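You operate a simulated robot arm through the tools that you are given. There is no shell and no other tool.

You are at the controls of a simulated robot arm. One attempt, no reset.

JOB
Slide the coupler carrier in, latch it, then wipe its track clean with the teal cloth.
Fine: use the small cloth by the seal button and put it back; leave the carrier latched. What is to be rubbed or washed off counts as gone when no trace of it is left.

Only the result counts: the job must be done as asked and must still hold three seconds after the hand-in. Knocking over, shifting, dropping, spilling or breaking anything else fails it. Lids that push on must go on centred and level and be pressed home; caps that screw on are set level and turned clockwise until they are tight. Flat cloth is picked up by pressing the open fingertips on it (5 to 10 N) and closing them slowly along it; thin cloth reads only 2 to 8 mm in the jaws.

ROBOT AND FRAMES
A 7-joint arm with a two-finger gripper, fixed in place. Base frame: the origin is on the floor under the middle of its stand, x ahead of it, y to its left, z up; the work surface is at about z = 86.8. Lengths are in cm, angles in degrees, forces in N, time in s.
With the tool pointing down near the work surface it reaches from about 34 to 72 cm from the base axis. Its first joint turns from -66.0 to 66.0 degrees. Payload 2.45 kg.
Tool frame: the origin (TCP) lies between the finger pads and is the grasp point; the fingertips stand 2.6 cm ahead of it; z points along the fingers, y is the line along which they close. The gripper opens to 9.6 cm; its body begins 6.9 cm behind the TCP.
Orientation is told as [roll, pitch, yaw] about the base's x, y, z axes, in that order, counted from this pose: with the fingers straight down and closing along the base's y, the tool's x points along the base's -x, its y along +y and its z along -z.

CONTROLS
- The arm moves only by the tool apply_moves. Its argument "increments" is a list of rows, each a list of 6 numbers: the shift along the base's x, y, z in units of 400 mm (1.0 is 400 mm), then the turn, a rotation vector about the base's x, y, z in units of 180 degrees (1.0 is 180 degrees). In form: [[dx, dy, dz, wx, wy, wz], ...]. A call has 1 to 20 rows; each row is the pose to reach, as a shift and turn from the pose commanded when the call began. "grip" is the finger opening in cm, from 0 to 9.6, set as the call begins (left out, the last holds). A call with a number of a shift or a turn outside -1 to 1 is refused whole. A row lasts 0.2 s, in which the tool goes at most 5 cm and 8.6 degrees; a call with a longer step from one row to the next is refused whole, and so is a gripper value outside its range. A pose out of reach is approached as far as the arm can. The call stops where the force on the tool passes 40 N (or 10 N more than at its start, if that is more) or the arm is blocked; 0.2 s more then pass. Each finger travels about 5 cm/s and halts on what it meets, pressing with about 25 N; the grip force reading is that of the motor and also rises with nothing between the fingers. The clock runs only during rows and for 0.2 s after the last one: add rows that repeat a pose to give the fingers time. The reply holds the time, the measured pose of the TCP, the force on the tool along the base axes, the opening and the grip force, in the units named above and with some noise, with the torque about the TCP (base axes, N m) and any sound that the robot's microphone picked up, and new pictures: "show" is both (left out), scene, wrist or none.
- Cameras (640 x 400 px; columns grow to the right, rows downward): "scene" is fixed at [15.68, -39.61, 144.3]; the picture's right is [0.84, -0.54, 0.00], its down [-0.28, -0.44, -0.86] and it looks along [0.46, 0.72, -0.52] (base axes); focal length 321 px, centre (320, 200). "wrist" rides on the gripper at [8.2, 0.3, -9.8] in the tool frame; the picture's right is [-0.04, 1.00, 0.00], its down [-0.73, -0.03, -0.68] and it looks along [-0.68, -0.03, 0.73] (tool axes); focal length 256 px, centre (320, 200). There is no depth. A picture from a camera that has moved, and an enlarged one, comes with that camera's place and axes in the base frame and with its lens. The place of the scene camera against the robot may be out by one fixed shift of up to 2.5 cm in any direction.
- inspect(camera, box): a new picture of the part [left, top, right, bottom] of that camera's present view, enlarged. No time passes.
- job_done(): hands the job in; it is judged then, once.

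Nothing tells you positions but the pictures and the camera data. Unless the task says otherwise, let go and move clear before handing in.

The tools are called after "Request:" by a JSON object that holds its "fn" and its "kwargs". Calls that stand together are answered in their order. apply_moves: Moves the arm, as the interface text tells. Its arguments: {"type":"object","properties":{"increments":{"type":"array","items":{"type":"array","items":{"type":"number"}}},"grip":{"type":"number"},"show":{"type":"string","enum":["both","scene","wrist","none"]}},"required":["increments"]} The other tools are called the same way: inspect (camera, box) takes an enlarged picture of a part of a camera's view; job_done () hands the job in.

At the start:

```text
clock: 0.0
ee_pos: [36.98, 25.65, 125.47]
orientation: [0.0, -0.1, -0.1]
wrist_force: [0.4, -0.4, -0.7]
torque: [0.05, -0.01, 0.02]
grip_width: 9.63
grip_force: 0.0
```

scene: 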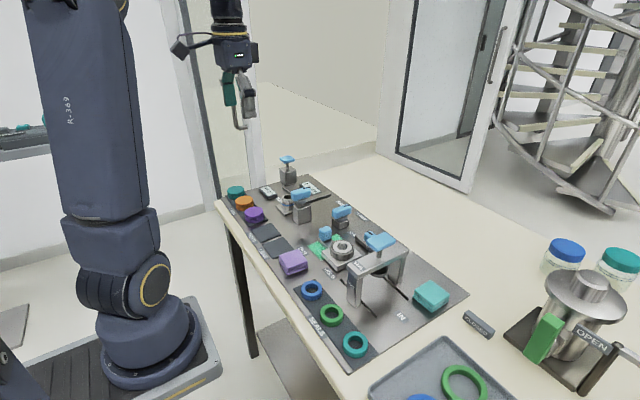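
wrist: 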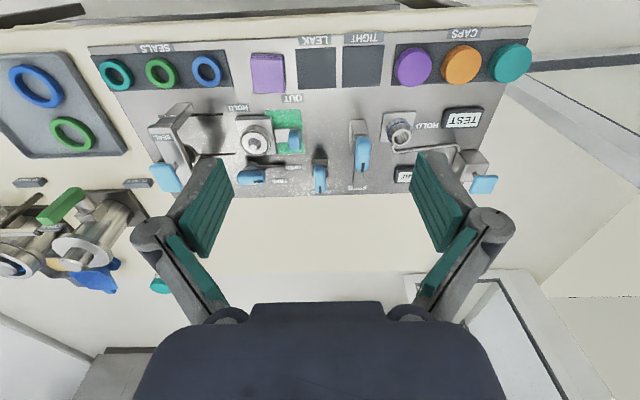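

I see a bench with a fixture panel: a seal press, a coupler carrier on a track, levers, caps and seals. I'll zoom in on both views before I move.

Request:
{"fn": "inspect", "kwargs": {"camera": "scene", "box": [280, 200, 480, 325]}}

Request:
{"fn": "inspect", "kwargs": {"camera": "wrist", "box": [140, 90, 380, 240]}}

Request:
{"fn": "inspect", "kwargs": {"camera": "scene", "box": [220, 140, 380, 240]}}

```text
3.20 times, centred on (380, 262) of scene
camera zoom: at [15.68, -39.61, 144.3], right [0.84, -0.54, 0.0], down [-0.28, -0.44, -0.86], along [0.46, 0.72, -0.52], focal length 1026 px, centre (128, 0)
```

zoom: 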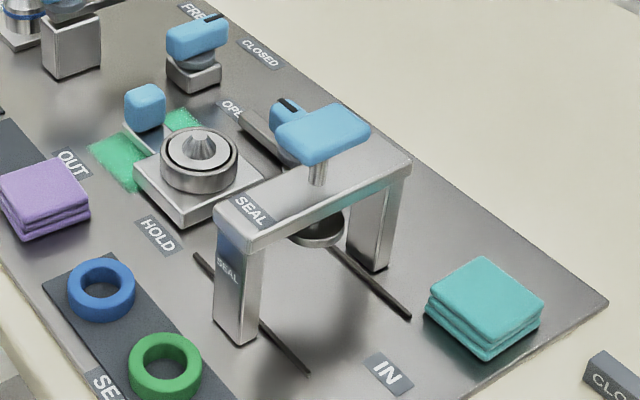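

```text
2.67 times, centred on (260, 165) of wrist
camera zoom: at [28.94, 25.81, 135.34], right [0.04, 1.0, 0.0], down [0.73, -0.03, 0.68], along [0.68, -0.03, -0.73], focal length 683 px, centre (480, 293)
```

zoom: 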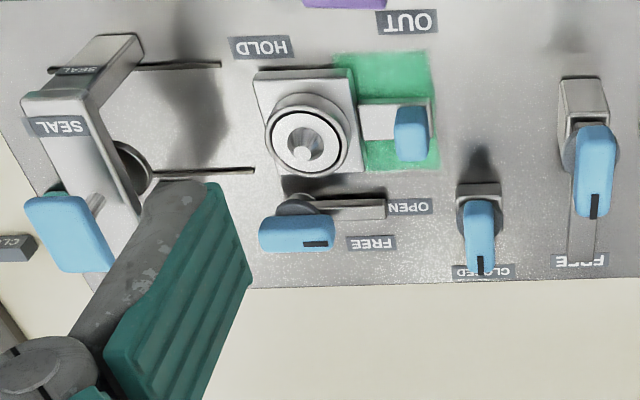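

```text
4.00 times, centred on (300, 190) of scene
camera zoom: at [15.68, -39.61, 144.3], right [0.84, -0.54, 0.0], down [-0.28, -0.44, -0.86], along [0.46, 0.72, -0.52], focal length 1283 px, centre (400, 240)
```

zoom: 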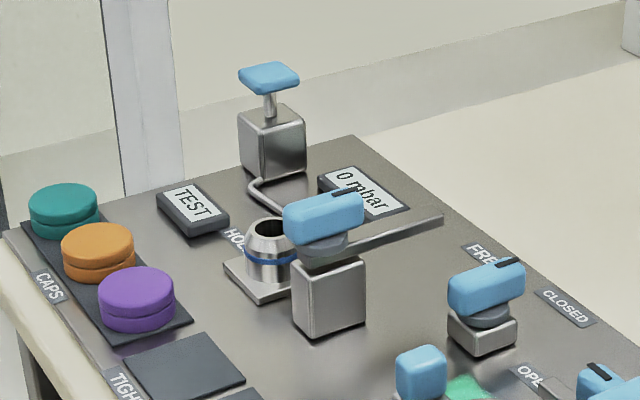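

The carrier sits at the OUT end with green smears on its track, the teal folded cloth lies near IN, and several blue levers are around it. I'll read the labels closely.

Request:
{"fn": "inspect", "kwargs": {"camera": "wrist", "box": [220, 90, 320, 200]}}

Request:
{"fn": "inspect", "kwargs": {"camera": "scene", "box": [300, 200, 400, 270]}}

Request:
{"fn": "inspect", "kwargs": {"camera": "wrist", "box": [300, 90, 500, 215]}}

Request:
{"fn": "inspect", "kwargs": {"camera": "scene", "box": [340, 230, 480, 330]}}

```text
3.64 times, centred on (270, 145) of wrist
camera zoom: at [28.94, 25.81, 135.34], right [0.04, 1.0, 0.0], down [0.73, -0.03, 0.68], along [0.68, -0.03, -0.73], focal length 931 px, centre (502, 400)
```

zoom: 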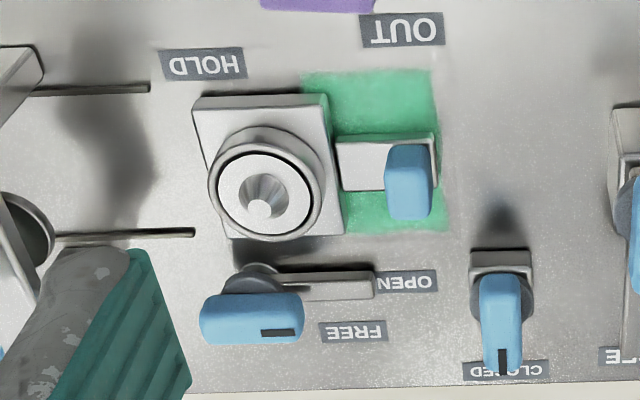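

```text
5.71 times, centred on (350, 235) of scene
camera zoom: at [15.68, -39.61, 144.3], right [0.84, -0.54, 0.0], down [-0.28, -0.44, -0.86], along [0.46, 0.72, -0.52], focal length 1833 px, centre (149, 0)
```

zoom: 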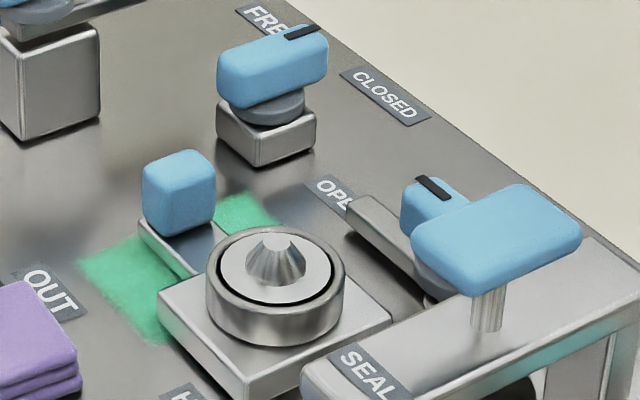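

```text
3.20 times, centred on (400, 152) of wrist
camera zoom: at [28.94, 25.81, 135.34], right [0.04, 1.0, 0.0], down [0.73, -0.03, 0.68], along [0.68, -0.03, -0.73], focal length 819 px, centre (64, 352)
```

zoom: 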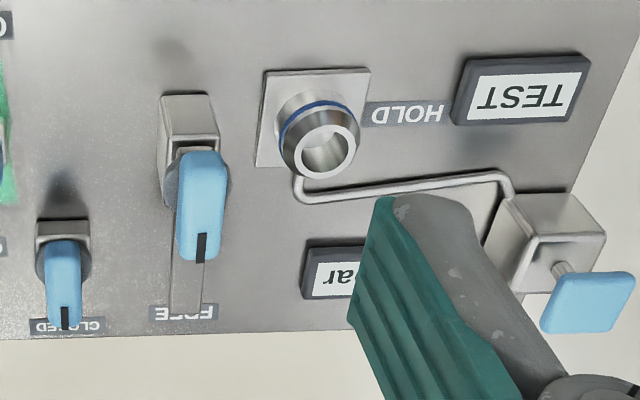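

```text
4.00 times, centred on (410, 280) of scene
camera zoom: at [15.68, -39.61, 144.3], right [0.84, -0.54, 0.0], down [-0.28, -0.44, -0.86], along [0.46, 0.72, -0.52], focal length 1283 px, centre (-40, -120)
```

zoom: 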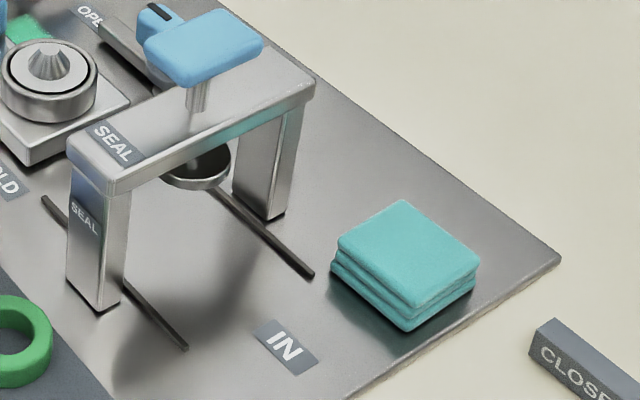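

The carrier's coupler is near (54, 12), its blue handle near (54, 19.6), the latch lever pivot near (61, 9) and the press near (54, -1). I'll move the wrist camera closer to see the details.

Request:
{"fn": "apply_moves", "kwargs": {"increments": [[0.005, -0.07, -0.07, 0, 0, 0], [0.01, -0.14, -0.14, 0, 0, 0], [0.015, -0.21, -0.21, 0, 0, 0], [0.02, -0.28, -0.28, 0, 0, 0], [0.025, -0.35, -0.35, 0, 0, 0], [0.025, -0.42, -0.4, 0, 0, 0], [0.025, -0.42, -0.4, 0, 0, 0]], "grip": 0}}

```text
clock: 1.6
ee_pos: [38.16, 8.64, 109.47]
orientation: [0.0, 0.0, 0.0]
wrist_force: [0.1, -0.4, -0.8]
torque: [0.03, -0.01, -0.03]
grip_width: 0.01
grip_force: 25.1
camera wrist: at [29.95, 8.85, 119.32], right [0.04, 1.0, 0.0], down [0.73, -0.03, 0.68], along [0.68, -0.03, -0.73], focal length 256 px, centre (320, 200)
```

scene: 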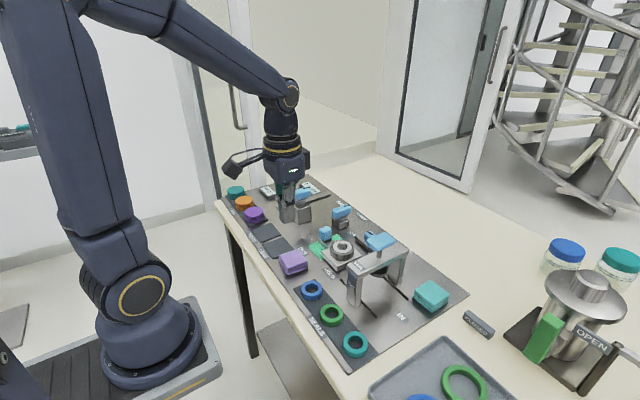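
wrist: 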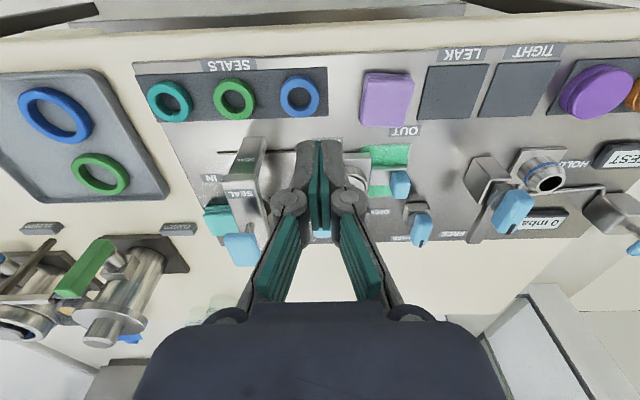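

The closed fingers hide the carrier. I'll open them and zoom in on the parts.

Request:
{"fn": "apply_moves", "kwargs": {"increments": [[0, 0, 0, 0, 0, 0], [0, 0, 0, 0, 0, 0], [0, 0, 0, 0, 0, 0], [0, 0, 0, 0, 0, 0], [0, 0, 0, 0, 0, 0]], "grip": 9.6, "show": "wrist"}}

Request:
{"fn": "inspect", "kwargs": {"camera": "wrist", "box": [190, 110, 450, 272]}}

```text
clock: 2.8
ee_pos: [38.07, 8.66, 109.51]
orientation: [-0.1, 0.0, 0.0]
wrist_force: [0.8, 0.5, 0.1]
torque: [0.03, 0.02, -0.04]
grip_width: 9.6
grip_force: 0.1
camera wrist: at [29.95, 8.89, 119.35], right [0.04, 1.0, 0.0], down [0.73, -0.03, 0.68], along [0.68, -0.03, -0.73], focal length 256 px, centre (320, 200)
```

wrist: 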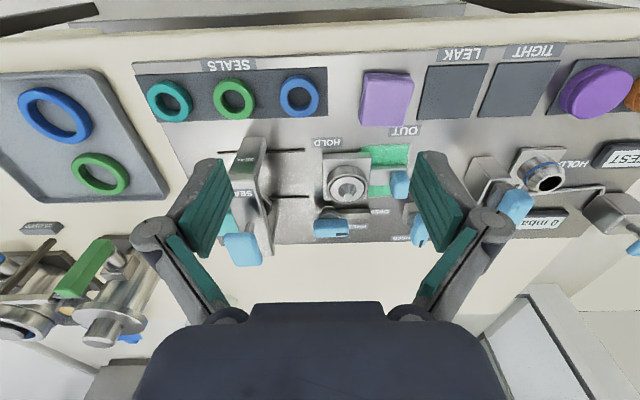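

```text
2.46 times, centred on (320, 191) of wrist
camera zoom: at [29.95, 8.89, 119.35], right [0.04, 1.0, 0.0], down [0.73, -0.03, 0.68], along [0.68, -0.03, -0.73], focal length 630 px, centre (320, 222)
```

zoom: 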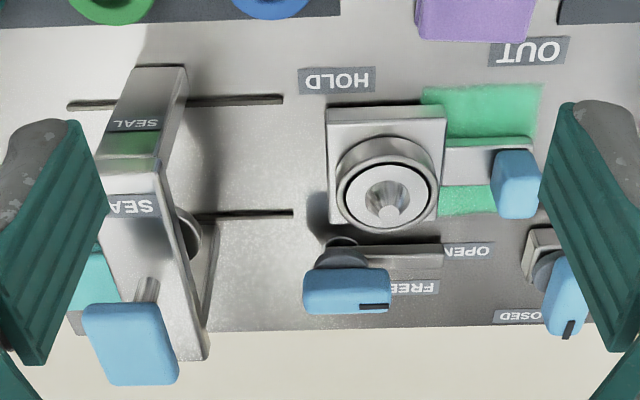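

With the fingers open I can see the whole layout. The latch arm points +y (FREE) and swings to -x (HOLD). I'll close the fingers, move behind the carrier handle at about y=24 and come down beside it.

Request:
{"fn": "apply_moves", "kwargs": {"increments": [[0.077, 0.077, 0, 0, 0, 0], [0.154, 0.154, 0, 0, 0, 0], [0.231, 0.231, 0, 0, 0, 0], [0.308, 0.308, 0, 0, 0, 0], [0.385, 0.385, 0, 0, 0, 0], [0.385, 0.385, -0.09, 0, 0, 0], [0.385, 0.385, -0.18, 0, 0, 0], [0.385, 0.385, -0.25, 0, 0, 0], [0.385, 0.385, -0.25, 0, 0, 0]], "grip": 0}}

```text
clock: 4.8
ee_pos: [53.37, 24.12, 99.38]
orientation: [0.0, 0.0, 0.0]
wrist_force: [-0.1, 0.0, -1.2]
torque: [0.01, -0.01, 0.0]
grip_width: 0.0
grip_force: 25.1
camera wrist: at [45.28, 24.39, 109.25], right [0.04, 1.0, 0.0], down [0.73, -0.03, 0.68], along [0.68, -0.03, -0.73], focal length 256 px, centre (320, 200)
```

scene: 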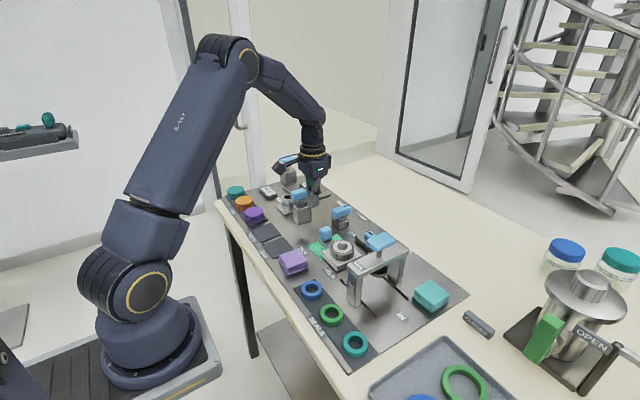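
wrist: 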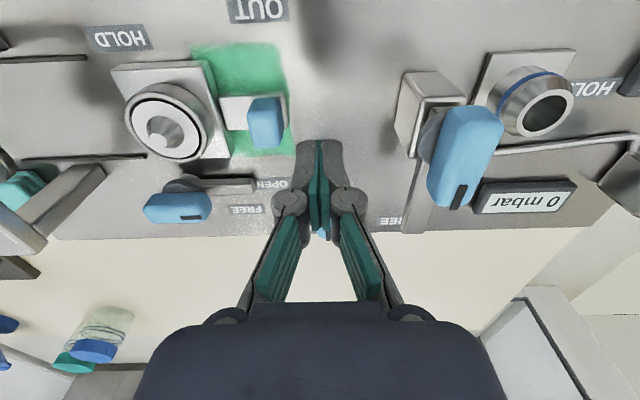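

The fingers are behind the handle and clear of the clamp. I'll lower until the tips are just above the panel, then push gently toward -y.

Request:
{"fn": "apply_moves", "kwargs": {"increments": [[0.012, 0, -0.07, 0, 0, 0], [0.012, 0, -0.14, 0, 0, 0], [0.012, 0, -0.2, 0, 0, 0], [0.012, 0, -0.2, 0, 0, 0]]}}

Request:
{"fn": "inspect", "kwargs": {"camera": "scene", "box": [270, 180, 430, 280]}}

```text
clock: 5.8
ee_pos: [53.99, 24.18, 91.4]
orientation: [0.0, 0.0, 0.1]
wrist_force: [-0.2, 0.2, 0.1]
torque: [0.03, -0.01, 0.02]
grip_width: 0.0
grip_force: 25.2
camera wrist: at [45.85, 24.41, 101.26], right [0.04, 1.0, 0.0], down [0.73, -0.03, 0.68], along [0.68, -0.03, -0.73], focal length 256 px, centre (320, 200)
```

scene: 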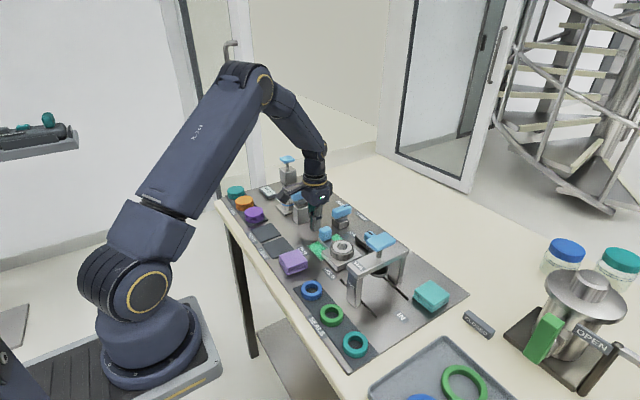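
wrist: 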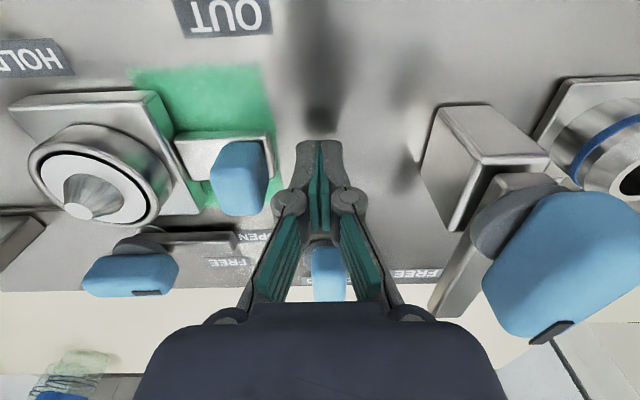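

```text
4.00 times, centred on (350, 230) of scene
camera zoom: at [15.68, -39.61, 144.3], right [0.84, -0.54, 0.0], down [-0.28, -0.44, -0.86], along [0.46, 0.72, -0.52], focal length 1283 px, centre (200, 80)
```

zoom: 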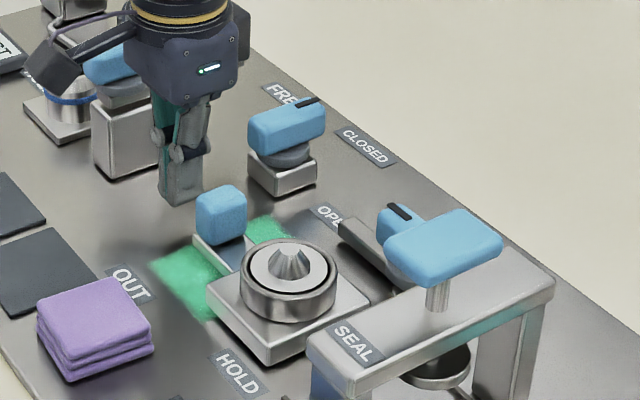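

The fingertips are level with the handle and clear of everything else. I'll push the carrier toward -y in small steps.

Request:
{"fn": "apply_moves", "kwargs": {"increments": [[0, -0.025, 0, 0, 0, 0], [0, -0.05, 0, 0, 0, 0], [0, -0.075, 0, 0, 0, 0], [0, -0.1, 0, 0, 0, 0], [0, -0.125, 0, 0, 0, 0], [0, -0.15, 0, 0, 0, 0], [0, -0.175, 0, 0, 0, 0], [0, -0.2, 0, 0, 0, 0]]}}

Request:
{"fn": "inspect", "kwargs": {"camera": "scene", "box": [270, 180, 430, 280]}}

```text
clock: 7.6
ee_pos: [53.93, 16.07, 91.5]
orientation: [0.0, 0.0, 0.0]
wrist_force: [0.0, -0.5, -1.2]
torque: [-0.01, -0.01, -0.03]
grip_width: 0.01
grip_force: 25.5
camera wrist: at [45.83, 16.36, 101.35], right [0.04, 1.0, 0.0], down [0.73, -0.03, 0.68], along [0.68, -0.03, -0.73], focal length 256 px, centre (320, 200)
```

scene: 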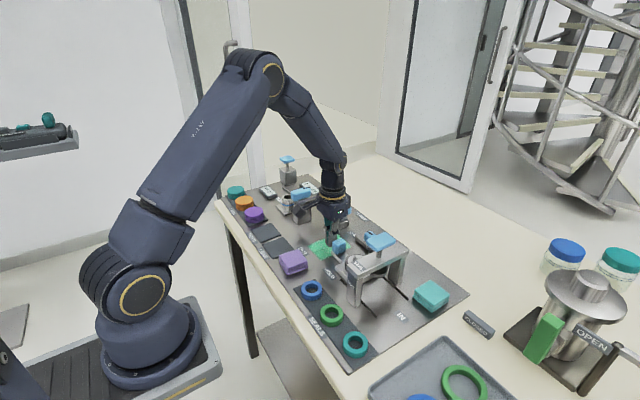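
wrist: 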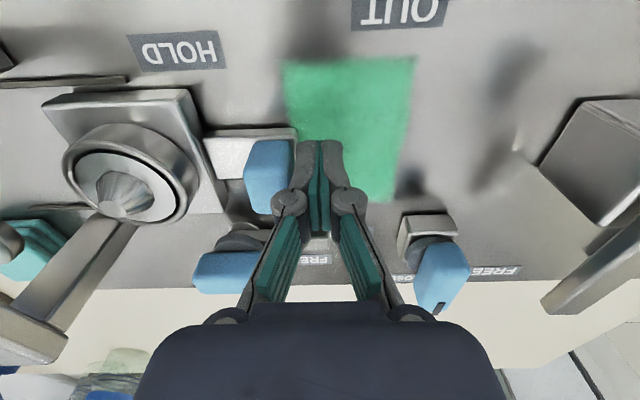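

```text
4.00 times, centred on (350, 230) of scene
camera zoom: at [15.68, -39.61, 144.3], right [0.84, -0.54, 0.0], down [-0.28, -0.44, -0.86], along [0.46, 0.72, -0.52], focal length 1283 px, centre (200, 80)
```

zoom: 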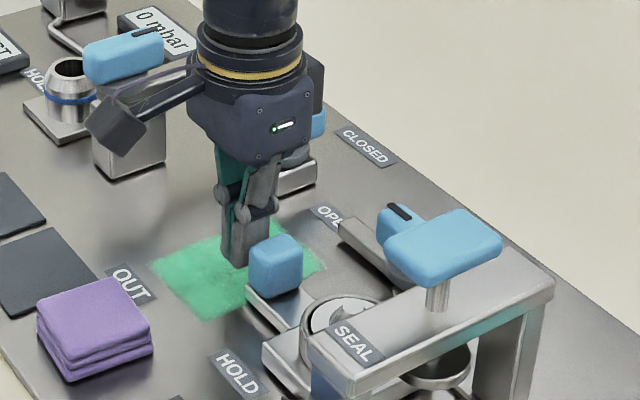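

The carrier slides freely, and the full green patch now shows, about x 49.4–59 and y 14.4–21. I'll keep pushing to the stop.

Request:
{"fn": "apply_moves", "kwargs": {"increments": [[0, -0.025, 0, 0, 0, 0], [0, -0.05, 0, 0, 0, 0], [0, -0.075, 0, 0, 0, 0], [0, -0.1, 0, 0, 0, 0], [0, -0.125, 0, 0, 0, 0], [0, -0.1375, 0, 0, 0, 0], [0, -0.15, 0, 0, 0, 0], [0, -0.1625, 0, 0, 0, 0]]}}

Request:
{"fn": "inspect", "kwargs": {"camera": "scene", "box": [290, 200, 450, 300]}}

```text
clock: 9.4
ee_pos: [53.84, 9.65, 91.42]
orientation: [0.0, 0.0, 0.0]
wrist_force: [0.6, -0.6, -0.6]
torque: [-0.01, 0.01, 0.01]
grip_width: 0.01
grip_force: 24.7
camera wrist: at [45.83, 9.89, 101.31], right [0.04, 1.0, 0.0], down [0.73, -0.03, 0.68], along [0.68, -0.03, -0.73], focal length 256 px, centre (320, 200)
```

scene: 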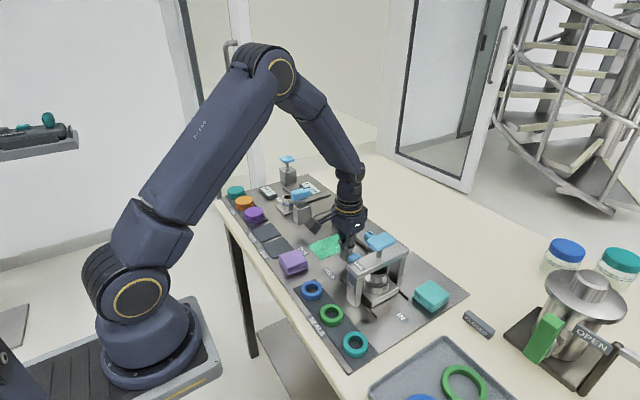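
wrist: 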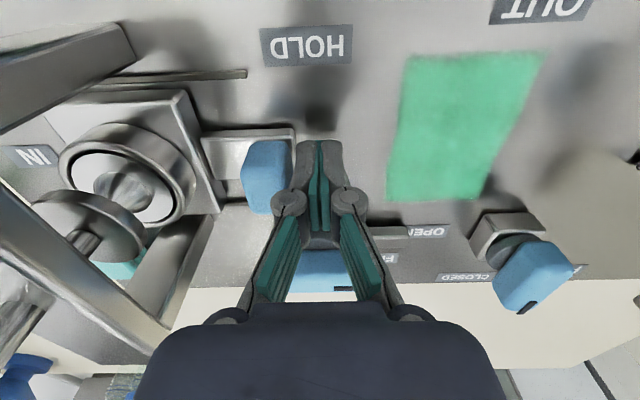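

```text
4.00 times, centred on (370, 250) of scene
camera zoom: at [15.68, -39.61, 144.3], right [0.84, -0.54, 0.0], down [-0.28, -0.44, -0.86], along [0.46, 0.72, -0.52], focal length 1283 px, centre (120, 0)
```

zoom: 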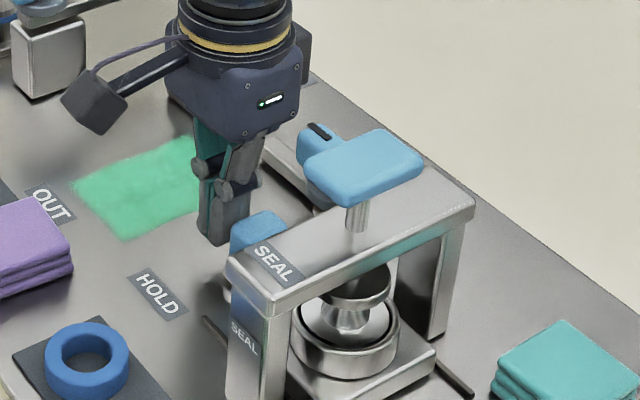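

The carrier is nearly under the press plunger. I'll creep on until it meets the end stop.

Request:
{"fn": "apply_moves", "kwargs": {"increments": [[0, -0.006, 0, 0, 0, 0], [0, -0.012, 0, 0, 0, 0], [0, -0.018, 0, 0, 0, 0], [0, -0.024, 0, 0, 0, 0], [0, -0.03, 0, 0, 0, 0]], "show": "wrist"}}

Request:
{"fn": "inspect", "kwargs": {"camera": "scene", "box": [290, 200, 450, 300]}}

```text
clock: 10.5
ee_pos: [53.9, 9.59, 91.48]
orientation: [0.7, -0.1, 0.5]
wrist_force: [-0.2, 6.3, -0.7]
torque: [-0.01, 0.02, -0.01]
grip_width: 0.0
grip_force: 25.0
stopped in row 5: the force on the tool passed its limit at 42 N (the readings are from after the stop); the commanded pose is now the measured one
camera wrist: at [45.77, 9.54, 101.35], right [0.03, 1.0, 0.01], down [0.73, -0.03, 0.68], along [0.68, -0.01, -0.73], focal length 256 px, centre (320, 200)
```

wrist: 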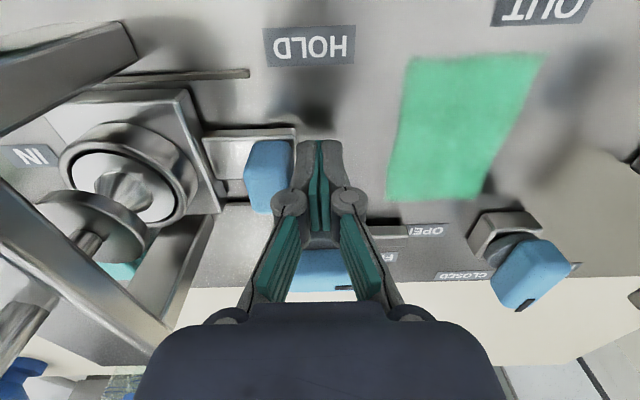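

```text
4.00 times, centred on (370, 250) of scene
camera zoom: at [15.68, -39.6, 144.31], right [0.84, -0.54, 0.0], down [-0.28, -0.44, -0.86], along [0.46, 0.72, -0.52], focal length 1283 px, centre (120, 0)
```

zoom: 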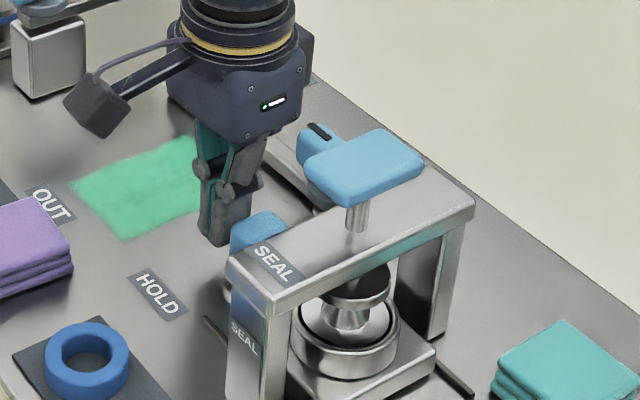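

The push stopped at 42 N, so the carrier is against its end stop. I'll back off, lift clear and level the tool before going to the latch lever at about (62.6, 9.35, 91).

Request:
{"fn": "apply_moves", "kwargs": {"increments": [[0, 0.02, 0, -0.0039, 0.0006, -0.0028], [0, 0.04, 0, -0.0039, 0.0006, -0.0028], [0, 0.04, 0.1, -0.0039, 0.0006, -0.0028], [0, 0.04, 0.2, -0.0039, 0.0006, -0.0028], [0, 0.04, 0.3, -0.0039, 0.0006, -0.0028], [0, 0.04, 0.3, -0.0039, 0.0006, -0.0028]]}}

Request:
{"fn": "inspect", "kwargs": {"camera": "wrist", "box": [180, 60, 500, 260]}}

```text
clock: 11.9
ee_pos: [53.91, 10.84, 103.59]
orientation: [-0.1, 0.0, 0.0]
wrist_force: [-0.8, 0.3, -0.3]
torque: [-0.02, -0.02, 0.04]
grip_width: 0.0
grip_force: 25.1
camera wrist: at [45.81, 11.13, 113.39], right [0.04, 1.0, 0.0], down [0.73, -0.03, 0.68], along [0.68, -0.03, -0.73], focal length 256 px, centre (320, 200)
```

scene: 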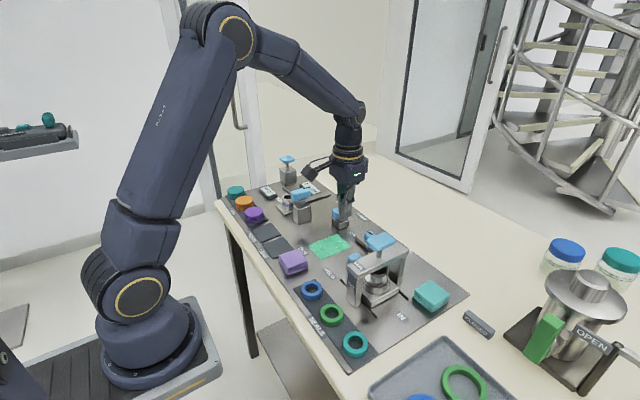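
wrist: 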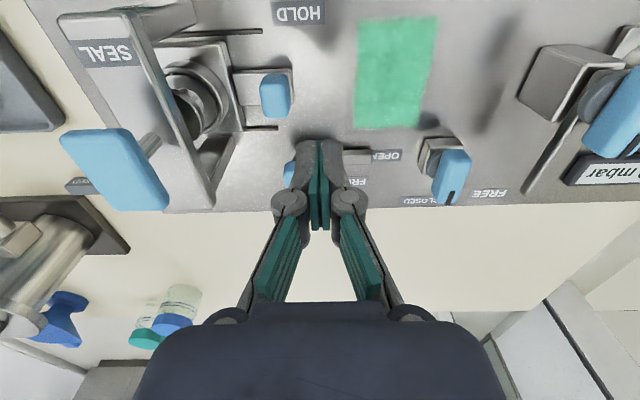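

```text
2.00 times, centred on (340, 160) of wrist
camera zoom: at [45.81, 11.13, 113.39], right [0.04, 1.0, 0.0], down [0.73, -0.03, 0.68], along [0.68, -0.03, -0.73], focal length 512 px, centre (280, 280)
```

zoom: 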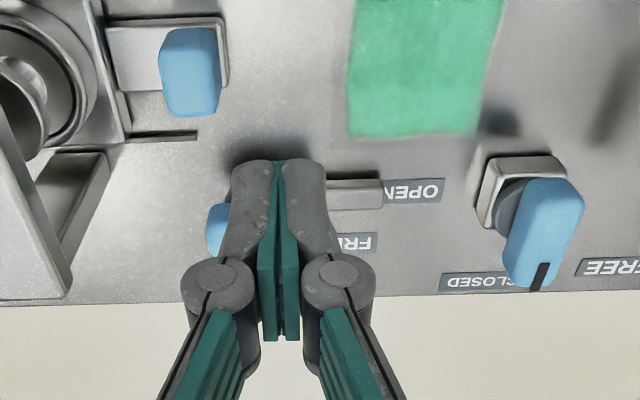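

The carrier is staying in. I'll turn the gripper to close along x, open it part way and go above the latch handle.

Request:
{"fn": "apply_moves", "kwargs": {"increments": [[0.02, -0.0035, 0, 0, 0, -0.0455], [0.04, -0.007, 0, 0, 0, -0.091], [0.06, -0.0105, 0, 0, 0, -0.1365], [0.08, -0.014, 0, 0, 0, -0.182], [0.1, -0.0175, 0, 0, 0, -0.2275], [0.12, -0.021, 0, 0, 0, -0.273], [0.14, -0.0245, 0, 0, 0, -0.3185], [0.16, -0.028, 0, 0, 0, -0.364], [0.18, -0.0315, 0, 0, 0, -0.4095], [0.2, -0.035, 0, 0, 0, -0.455], [0.2175, -0.0373, 0, 0, 0, -0.5], [0.2175, -0.0373, 0, 0, 0, -0.5]], "grip": 5.5}}

Request:
{"fn": "inspect", "kwargs": {"camera": "wrist", "box": [180, 60, 500, 260]}}

```text
clock: 14.5
ee_pos: [62.59, 9.47, 103.55]
orientation: [-0.2, 0.1, -90.2]
wrist_force: [-0.2, 0.3, 0.3]
torque: [0.0, 0.03, 0.0]
grip_width: 5.5
grip_force: 0.1
camera wrist: at [63.0, 17.54, 113.35], right [1.0, -0.04, 0.0], down [-0.03, -0.73, 0.68], along [-0.03, -0.68, -0.73], focal length 256 px, centre (320, 200)
```

scene: 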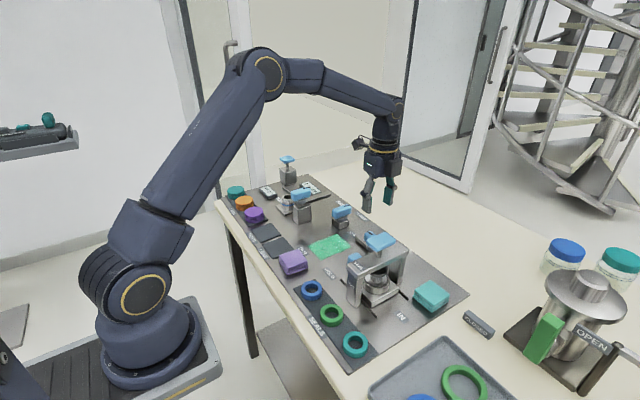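
wrist: 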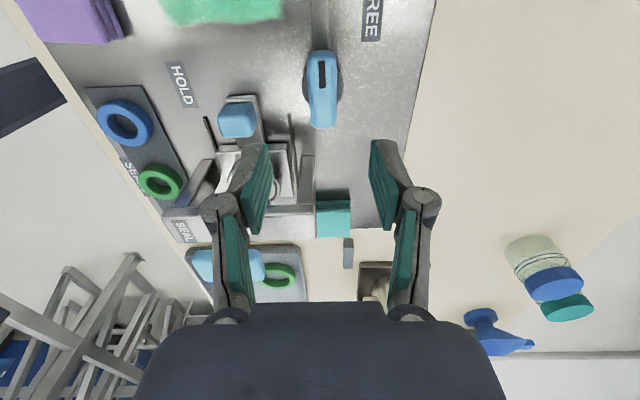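

```text
2.00 times, centred on (340, 160) of wrist
camera zoom: at [63.0, 17.54, 113.35], right [1.0, -0.04, 0.0], down [-0.03, -0.73, 0.68], along [-0.03, -0.68, -0.73], focal length 512 px, centre (280, 280)
```

zoom: 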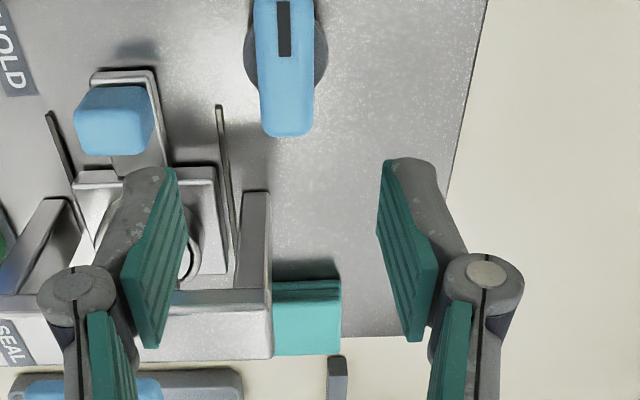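

I'll zoom in on the latch lever to judge its height before I lower onto it.

Request:
{"fn": "inspect", "kwargs": {"camera": "wrist", "box": [260, 20, 390, 140]}}

Request:
{"fn": "inspect", "kwargs": {"camera": "scene", "box": [340, 200, 420, 260]}}

```text
3.33 times, centred on (325, 80) of wrist
camera zoom: at [63.0, 17.54, 113.35], right [1.0, -0.04, 0.0], down [-0.03, -0.73, 0.68], along [-0.03, -0.68, -0.73], focal length 853 px, centre (303, 600)
```

zoom: 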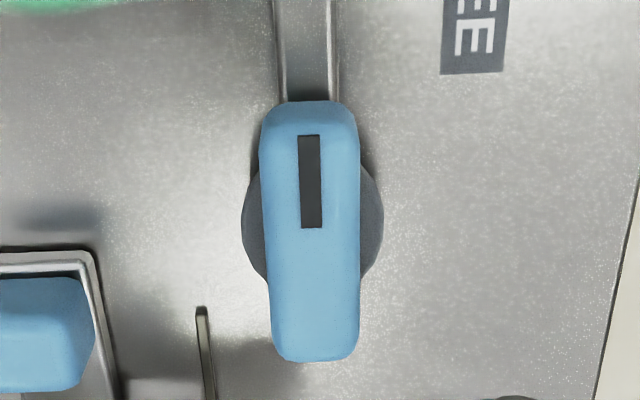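

```text
6.67 times, centred on (380, 230) of scene
camera zoom: at [15.68, -39.61, 144.3], right [0.84, -0.54, 0.0], down [-0.28, -0.44, -0.86], along [0.46, 0.72, -0.52], focal length 2139 px, centre (-80, 0)
```

zoom: 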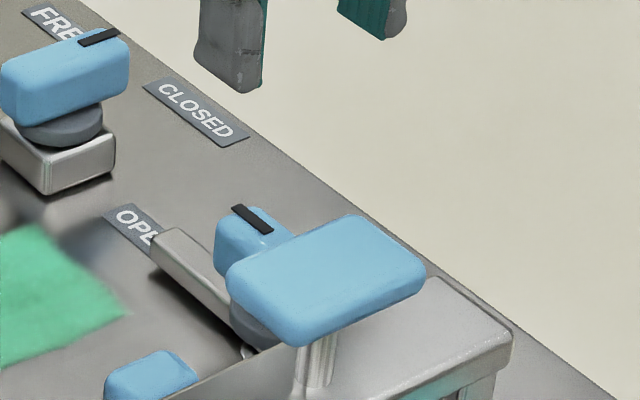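

The handle is about 2.6 cm wide over a wider hub, centred near (62.8, 9.45). I'll come down with the tips just around the handle and then close on it.

Request:
{"fn": "apply_moves", "kwargs": {"increments": [[0.005, 0, -0.08, 0, 0, 0], [0.005, 0, -0.16, 0, 0, 0], [0.005, 0, -0.22, 0, 0, 0], [0.005, 0, -0.268, 0, 0, 0], [0.005, 0, -0.268, 0, 0, 0]]}}

Request:
{"fn": "inspect", "kwargs": {"camera": "scene", "box": [330, 190, 430, 265]}}

```text
clock: 15.7
ee_pos: [62.85, 9.52, 92.81]
orientation: [-0.1, 0.0, -90.1]
wrist_force: [0.0, 0.4, 0.4]
torque: [0.02, -0.01, -0.05]
grip_width: 5.5
grip_force: 0.1
camera wrist: at [63.22, 17.56, 102.56], right [1.0, -0.04, 0.0], down [-0.03, -0.73, 0.68], along [-0.03, -0.68, -0.73], focal length 256 px, centre (320, 200)
```

scene: 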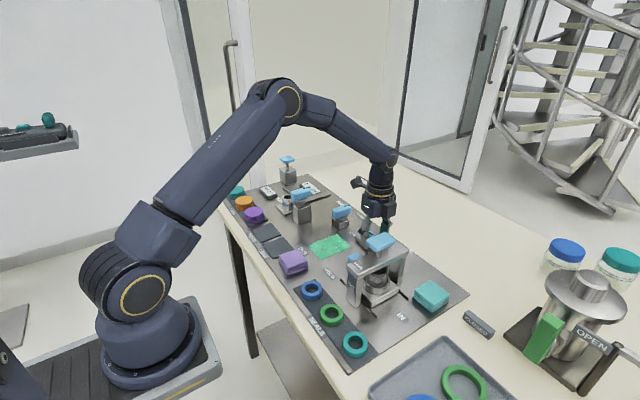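
wrist: 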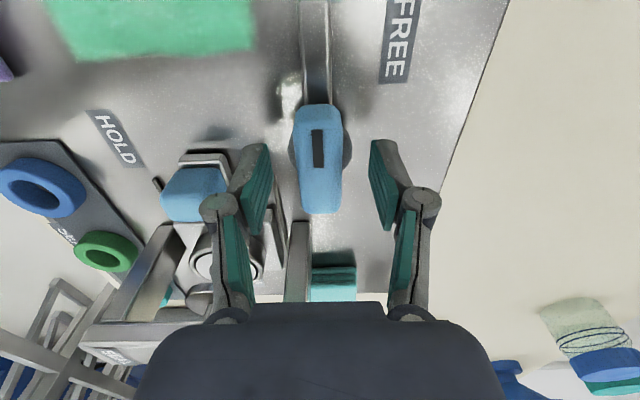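

```text
5.33 times, centred on (380, 228) of scene
camera zoom: at [15.68, -39.61, 144.3], right [0.84, -0.54, 0.0], down [-0.28, -0.44, -0.86], along [0.46, 0.72, -0.52], focal length 1711 px, centre (0, 53)
```

zoom: 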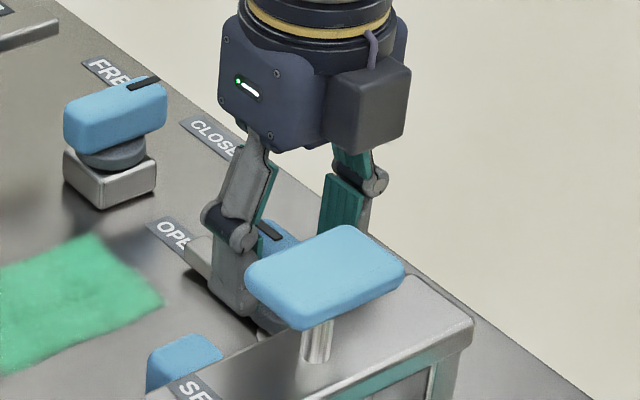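

The handle is between the fingers and centred, so I'll close on it.

Request:
{"fn": "apply_moves", "kwargs": {"increments": [[0, 0, 0, 0, 0, 0], [0, 0, 0, 0, 0, 0], [0, 0, 0, 0, 0, 0], [0, 0, 0, 0, 0, 0]], "grip": 1.5}}

Request:
{"fn": "inspect", "kwargs": {"camera": "wrist", "box": [220, 80, 420, 230]}}

```text
clock: 16.7
ee_pos: [62.77, 9.57, 92.85]
orientation: [-0.2, 0.0, -89.9]
wrist_force: [-1.5, -0.6, -0.6]
torque: [0.04, 0.08, -0.02]
grip_width: 2.4
grip_force: 44.9
camera wrist: at [63.2, 17.57, 102.59], right [1.0, -0.04, 0.0], down [-0.03, -0.73, 0.68], along [-0.03, -0.68, -0.73], focal length 256 px, centre (320, 200)
```

scene: 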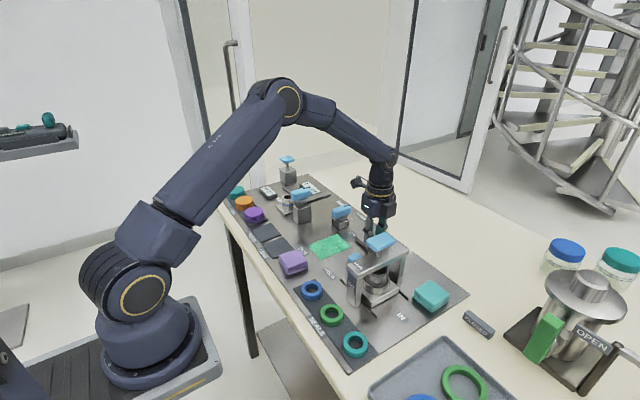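
wrist: 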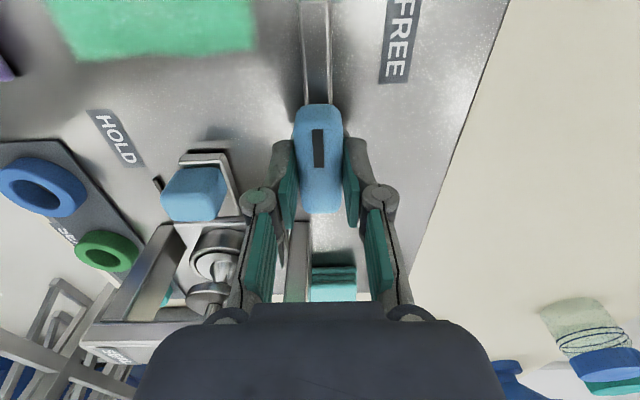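

```text
2.67 times, centred on (320, 155) of wrist
camera zoom: at [63.2, 17.57, 102.59], right [1.0, -0.04, 0.0], down [-0.03, -0.73, 0.68], along [-0.03, -0.68, -0.73], focal length 683 px, centre (320, 320)
```

zoom: 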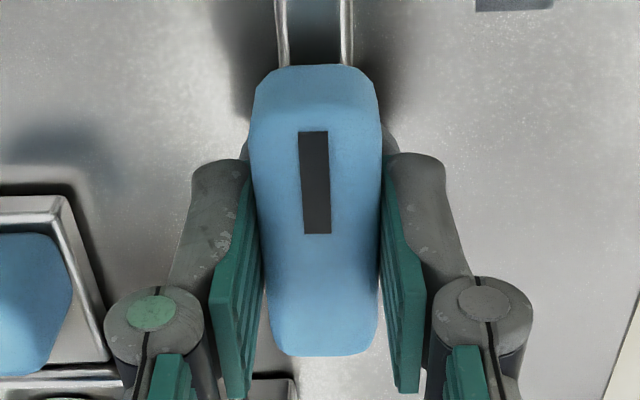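

The grip holds the handle at 2.4 cm. I'll turn it counter-clockwise, first half way, from FREE toward HOLD.

Request:
{"fn": "apply_moves", "kwargs": {"increments": [[0, 0, 0, 0, 0, 0.04], [0, 0, 0, 0, 0, 0.08], [0, 0, 0, 0, 0, 0.12], [0, 0, 0, 0, 0, 0.16], [0, 0, 0, 0, 0, 0.2], [0, 0, 0, 0, 0, 0.24]]}}

Request:
{"fn": "inspect", "kwargs": {"camera": "wrist", "box": [200, 60, 440, 230]}}

```text
clock: 18.1
ee_pos: [62.59, 9.38, 92.79]
orientation: [-0.4, 0.2, -46.7]
wrist_force: [-22.0, -1.6, 0.5]
torque: [-0.86, -0.28, -0.07]
grip_width: 2.37
grip_force: 44.5
camera wrist: at [57.37, 15.52, 102.62], right [0.75, 0.66, -0.01], down [0.49, -0.55, 0.68], along [0.44, -0.51, -0.74], focal length 256 px, centre (320, 200)
```

scene: 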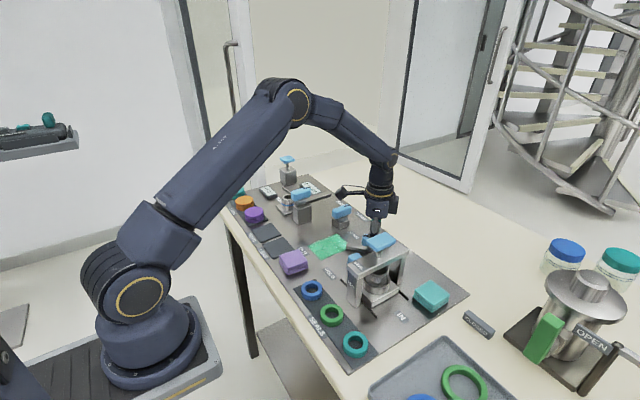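
wrist: 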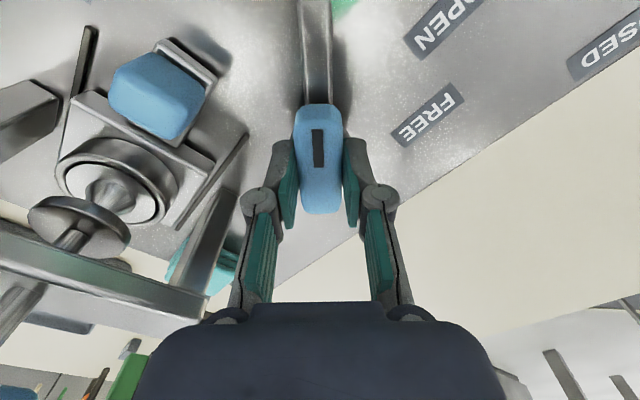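

```text
2.35 times, centred on (320, 145) of wrist
camera zoom: at [57.37, 15.52, 102.62], right [0.75, 0.66, -0.01], down [0.49, -0.55, 0.68], along [0.44, -0.51, -0.74], focal length 602 px, centre (320, 329)
```

zoom: 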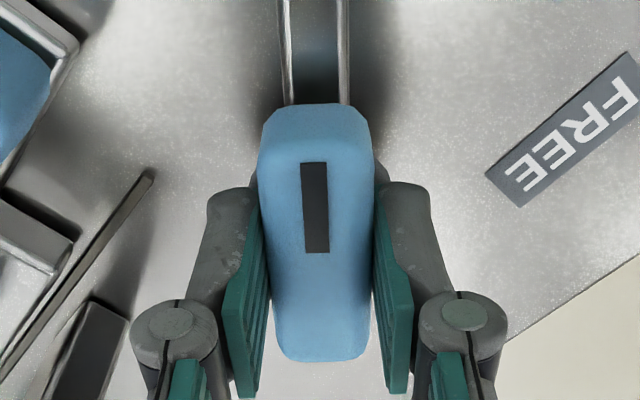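

The lever is turning well; the sideways force shows my grip is a few millimetres off the pivot. I'll shift slightly as I finish the turn.

Request:
{"fn": "apply_moves", "kwargs": {"increments": [[-0.005, -0.004, 0, 0, 0, 0], [-0.0055, -0.0045, 0, 0, 0, 0.04], [-0.006, -0.005, 0, 0, 0, 0.08], [-0.0065, -0.0055, 0, 0, 0, 0.12], [-0.007, -0.006, 0, 0, 0, 0.16], [-0.0075, -0.0065, 0, 0, 0, 0.2], [-0.0075, -0.007, 0, 0, 0, 0.235], [-0.0075, -0.0075, 0, 0, 0, 0.26]]}}

Request:
{"fn": "inspect", "kwargs": {"camera": "wrist", "box": [160, 60, 440, 230]}}

```text
clock: 19.9
ee_pos: [62.47, 9.18, 92.7]
orientation: [0.0, 0.0, 0.1]
wrist_force: [-3.2, 9.5, -17.3]
torque: [0.16, 0.3, -0.06]
grip_width: 2.34
grip_force: 45.0
camera wrist: at [54.39, 9.45, 102.6], right [0.04, 1.0, 0.0], down [0.73, -0.03, 0.68], along [0.68, -0.03, -0.73], focal length 256 px, centre (320, 200)
```

scene: 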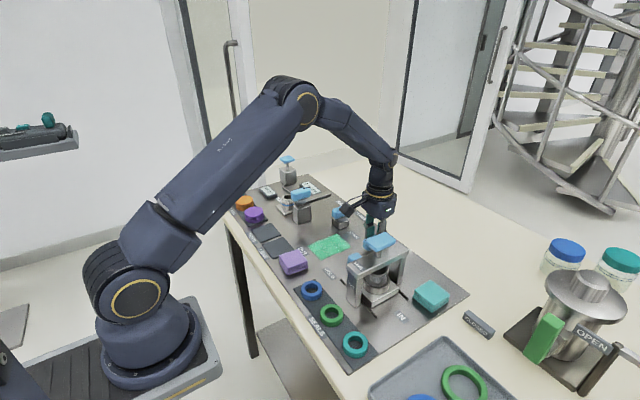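
wrist: 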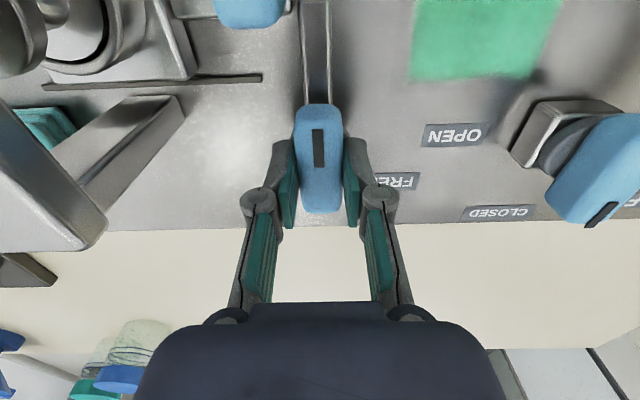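

```text
2.29 times, centred on (300, 145) of wrist
camera zoom: at [54.39, 9.45, 102.6], right [0.04, 1.0, 0.0], down [0.73, -0.03, 0.68], along [0.68, -0.03, -0.73], focal length 585 px, centre (366, 326)
```

zoom: 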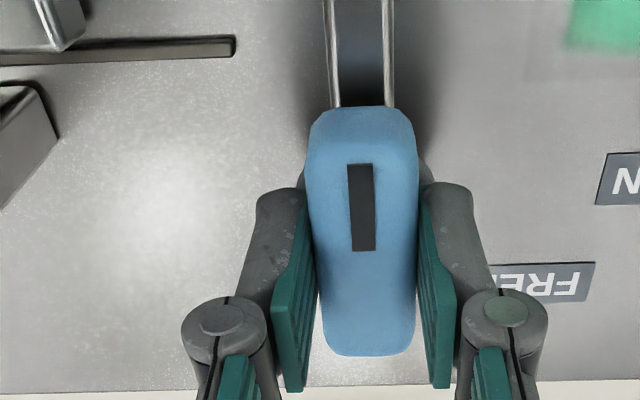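

The lever now points toward HOLD. I'll open the fingers, lift straight up and check that the arm is blocking the carrier handle.

Request:
{"fn": "apply_moves", "kwargs": {"increments": [[0, 0, 0, 0, 0, 0], [0, 0, 0, 0, 0, 0], [0, 0, 0, 0, 0, 0], [0, 0, 0.06, 0, 0, 0], [0, 0, 0.15, 0, 0, 0], [-0.06, 0, 0.25, 0, 0, 0], [-0.16, 0.02, 0.3, 0, 0, 0], [-0.25, 0.04, 0.35, 0, 0, 0], [-0.35, 0.05, 0.4, 0, 0, 0], [-0.35, 0.05, 0.4, 0, 0, 0]], "grip": 5.5}}

Request:
{"fn": "inspect", "kwargs": {"camera": "wrist", "box": [180, 40, 500, 240]}}

Request:
{"fn": "inspect", "kwargs": {"camera": "scene", "box": [310, 200, 470, 300]}}

```text
clock: 22.1
ee_pos: [48.51, 11.28, 108.66]
orientation: [-0.2, -0.1, 0.0]
wrist_force: [-0.8, 0.6, -0.2]
torque: [0.01, 0.02, -0.01]
grip_width: 5.53
grip_force: 0.1
camera wrist: at [40.36, 11.43, 118.6], right [0.04, 1.0, 0.0], down [0.73, -0.03, 0.68], along [0.68, -0.03, -0.73], focal length 256 px, centre (320, 200)
```

scene: 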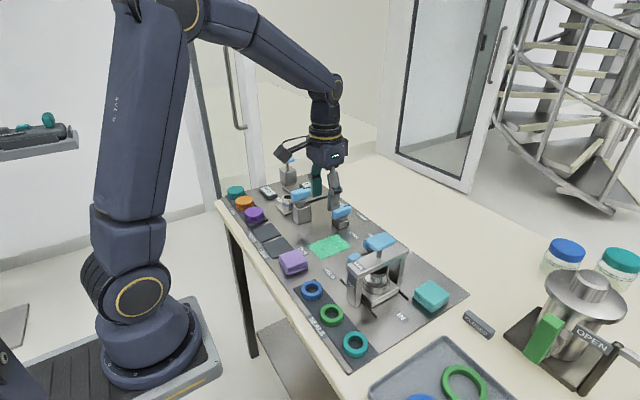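
wrist: 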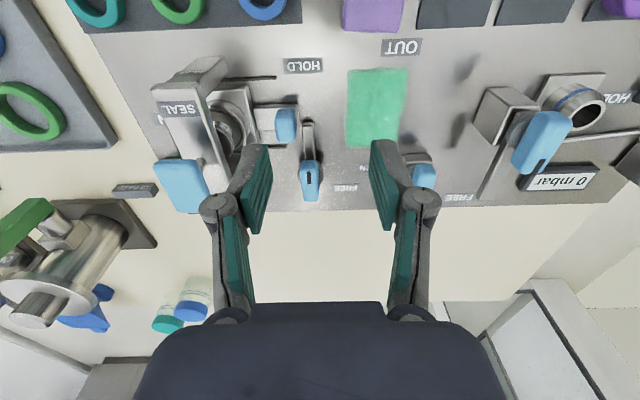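

```text
2.00 times, centred on (340, 140) of wrist
camera zoom: at [40.36, 11.43, 118.6], right [0.04, 1.0, 0.0], down [0.73, -0.03, 0.68], along [0.68, -0.03, -0.73], focal length 512 px, centre (280, 320)
```

zoom: 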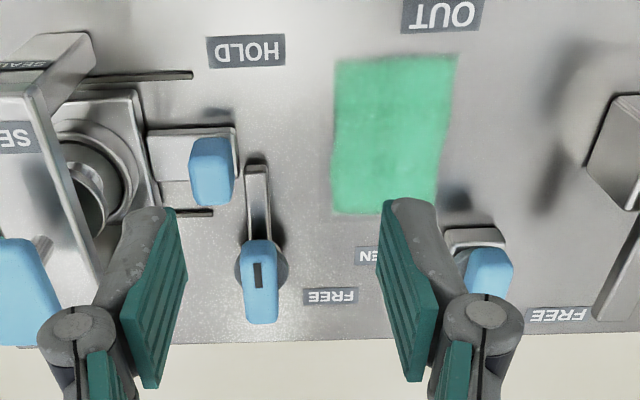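

```text
4.00 times, centred on (390, 250) of scene
camera zoom: at [15.68, -39.61, 144.3], right [0.84, -0.54, 0.0], down [-0.28, -0.44, -0.86], along [0.46, 0.72, -0.52], focal length 1283 px, centre (40, 0)
```

zoom: 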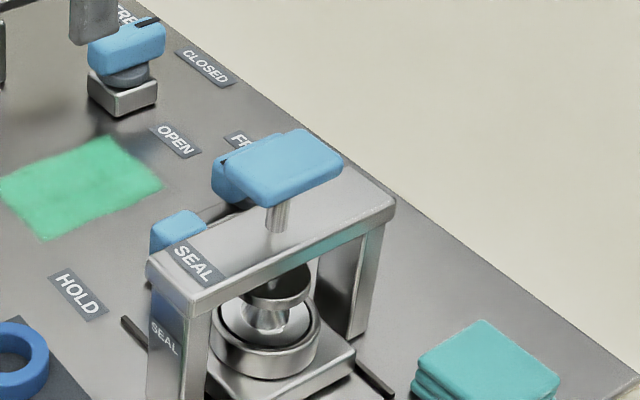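

The latch arm points straight along -x behind the carrier's bar, so the carrier is latched. Next I'll look closely at the teal cloth.

Request:
{"fn": "apply_moves", "kwargs": {"increments": [[-0.0225, -0.1, 0, 0, 0, 0], [-0.045, -0.2, 0, 0, 0, 0], [-0.0675, -0.3, 0, 0, 0, 0], [-0.09, -0.4, 0, 0, 0, 0], [-0.1125, -0.5, 0, 0, 0, 0], [-0.1125, -0.5, 0, 0, 0, 0]], "grip": 9.6}}

Request:
{"fn": "inspect", "kwargs": {"camera": "wrist", "box": [220, 60, 420, 220]}}

```text
clock: 23.5
ee_pos: [44.15, -8.93, 108.7]
orientation: [-0.1, 0.0, 0.0]
wrist_force: [-0.6, 1.0, -0.6]
torque: [-0.03, -0.01, -0.03]
grip_width: 9.61
grip_force: 0.1
camera wrist: at [35.92, -8.67, 118.59], right [0.04, 1.0, 0.0], down [0.73, -0.03, 0.68], along [0.68, -0.03, -0.73], focal length 256 px, centre (320, 200)
```

scene: 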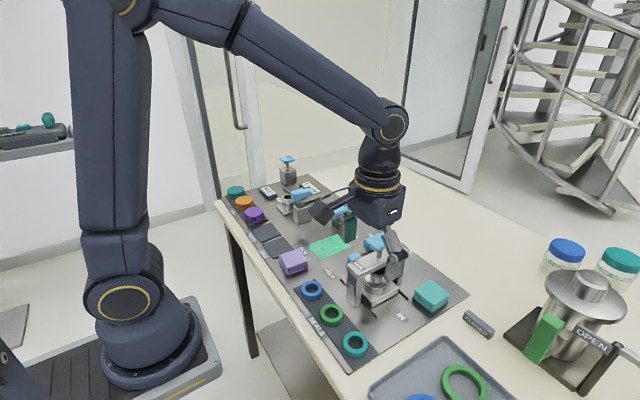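
wrist: 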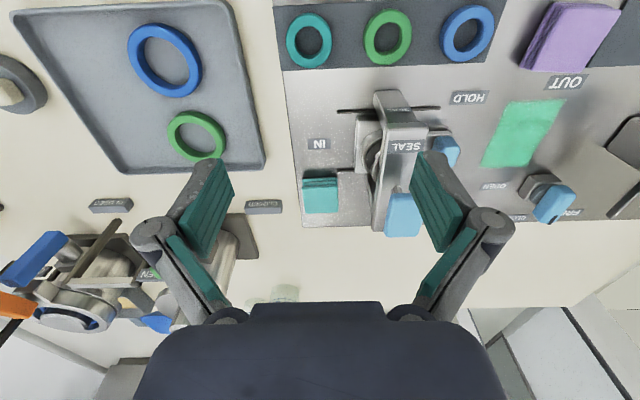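

```text
2.50 times, centred on (320, 140) of wrist
camera zoom: at [35.92, -8.67, 118.59], right [0.04, 1.0, 0.0], down [0.73, -0.03, 0.68], along [0.68, -0.03, -0.73], focal length 640 px, centre (320, 350)
```

zoom: 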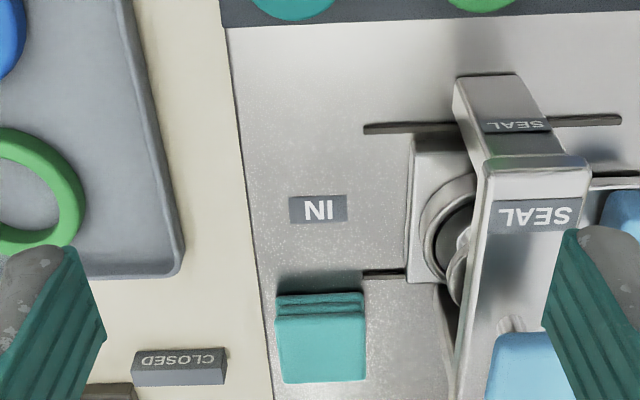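

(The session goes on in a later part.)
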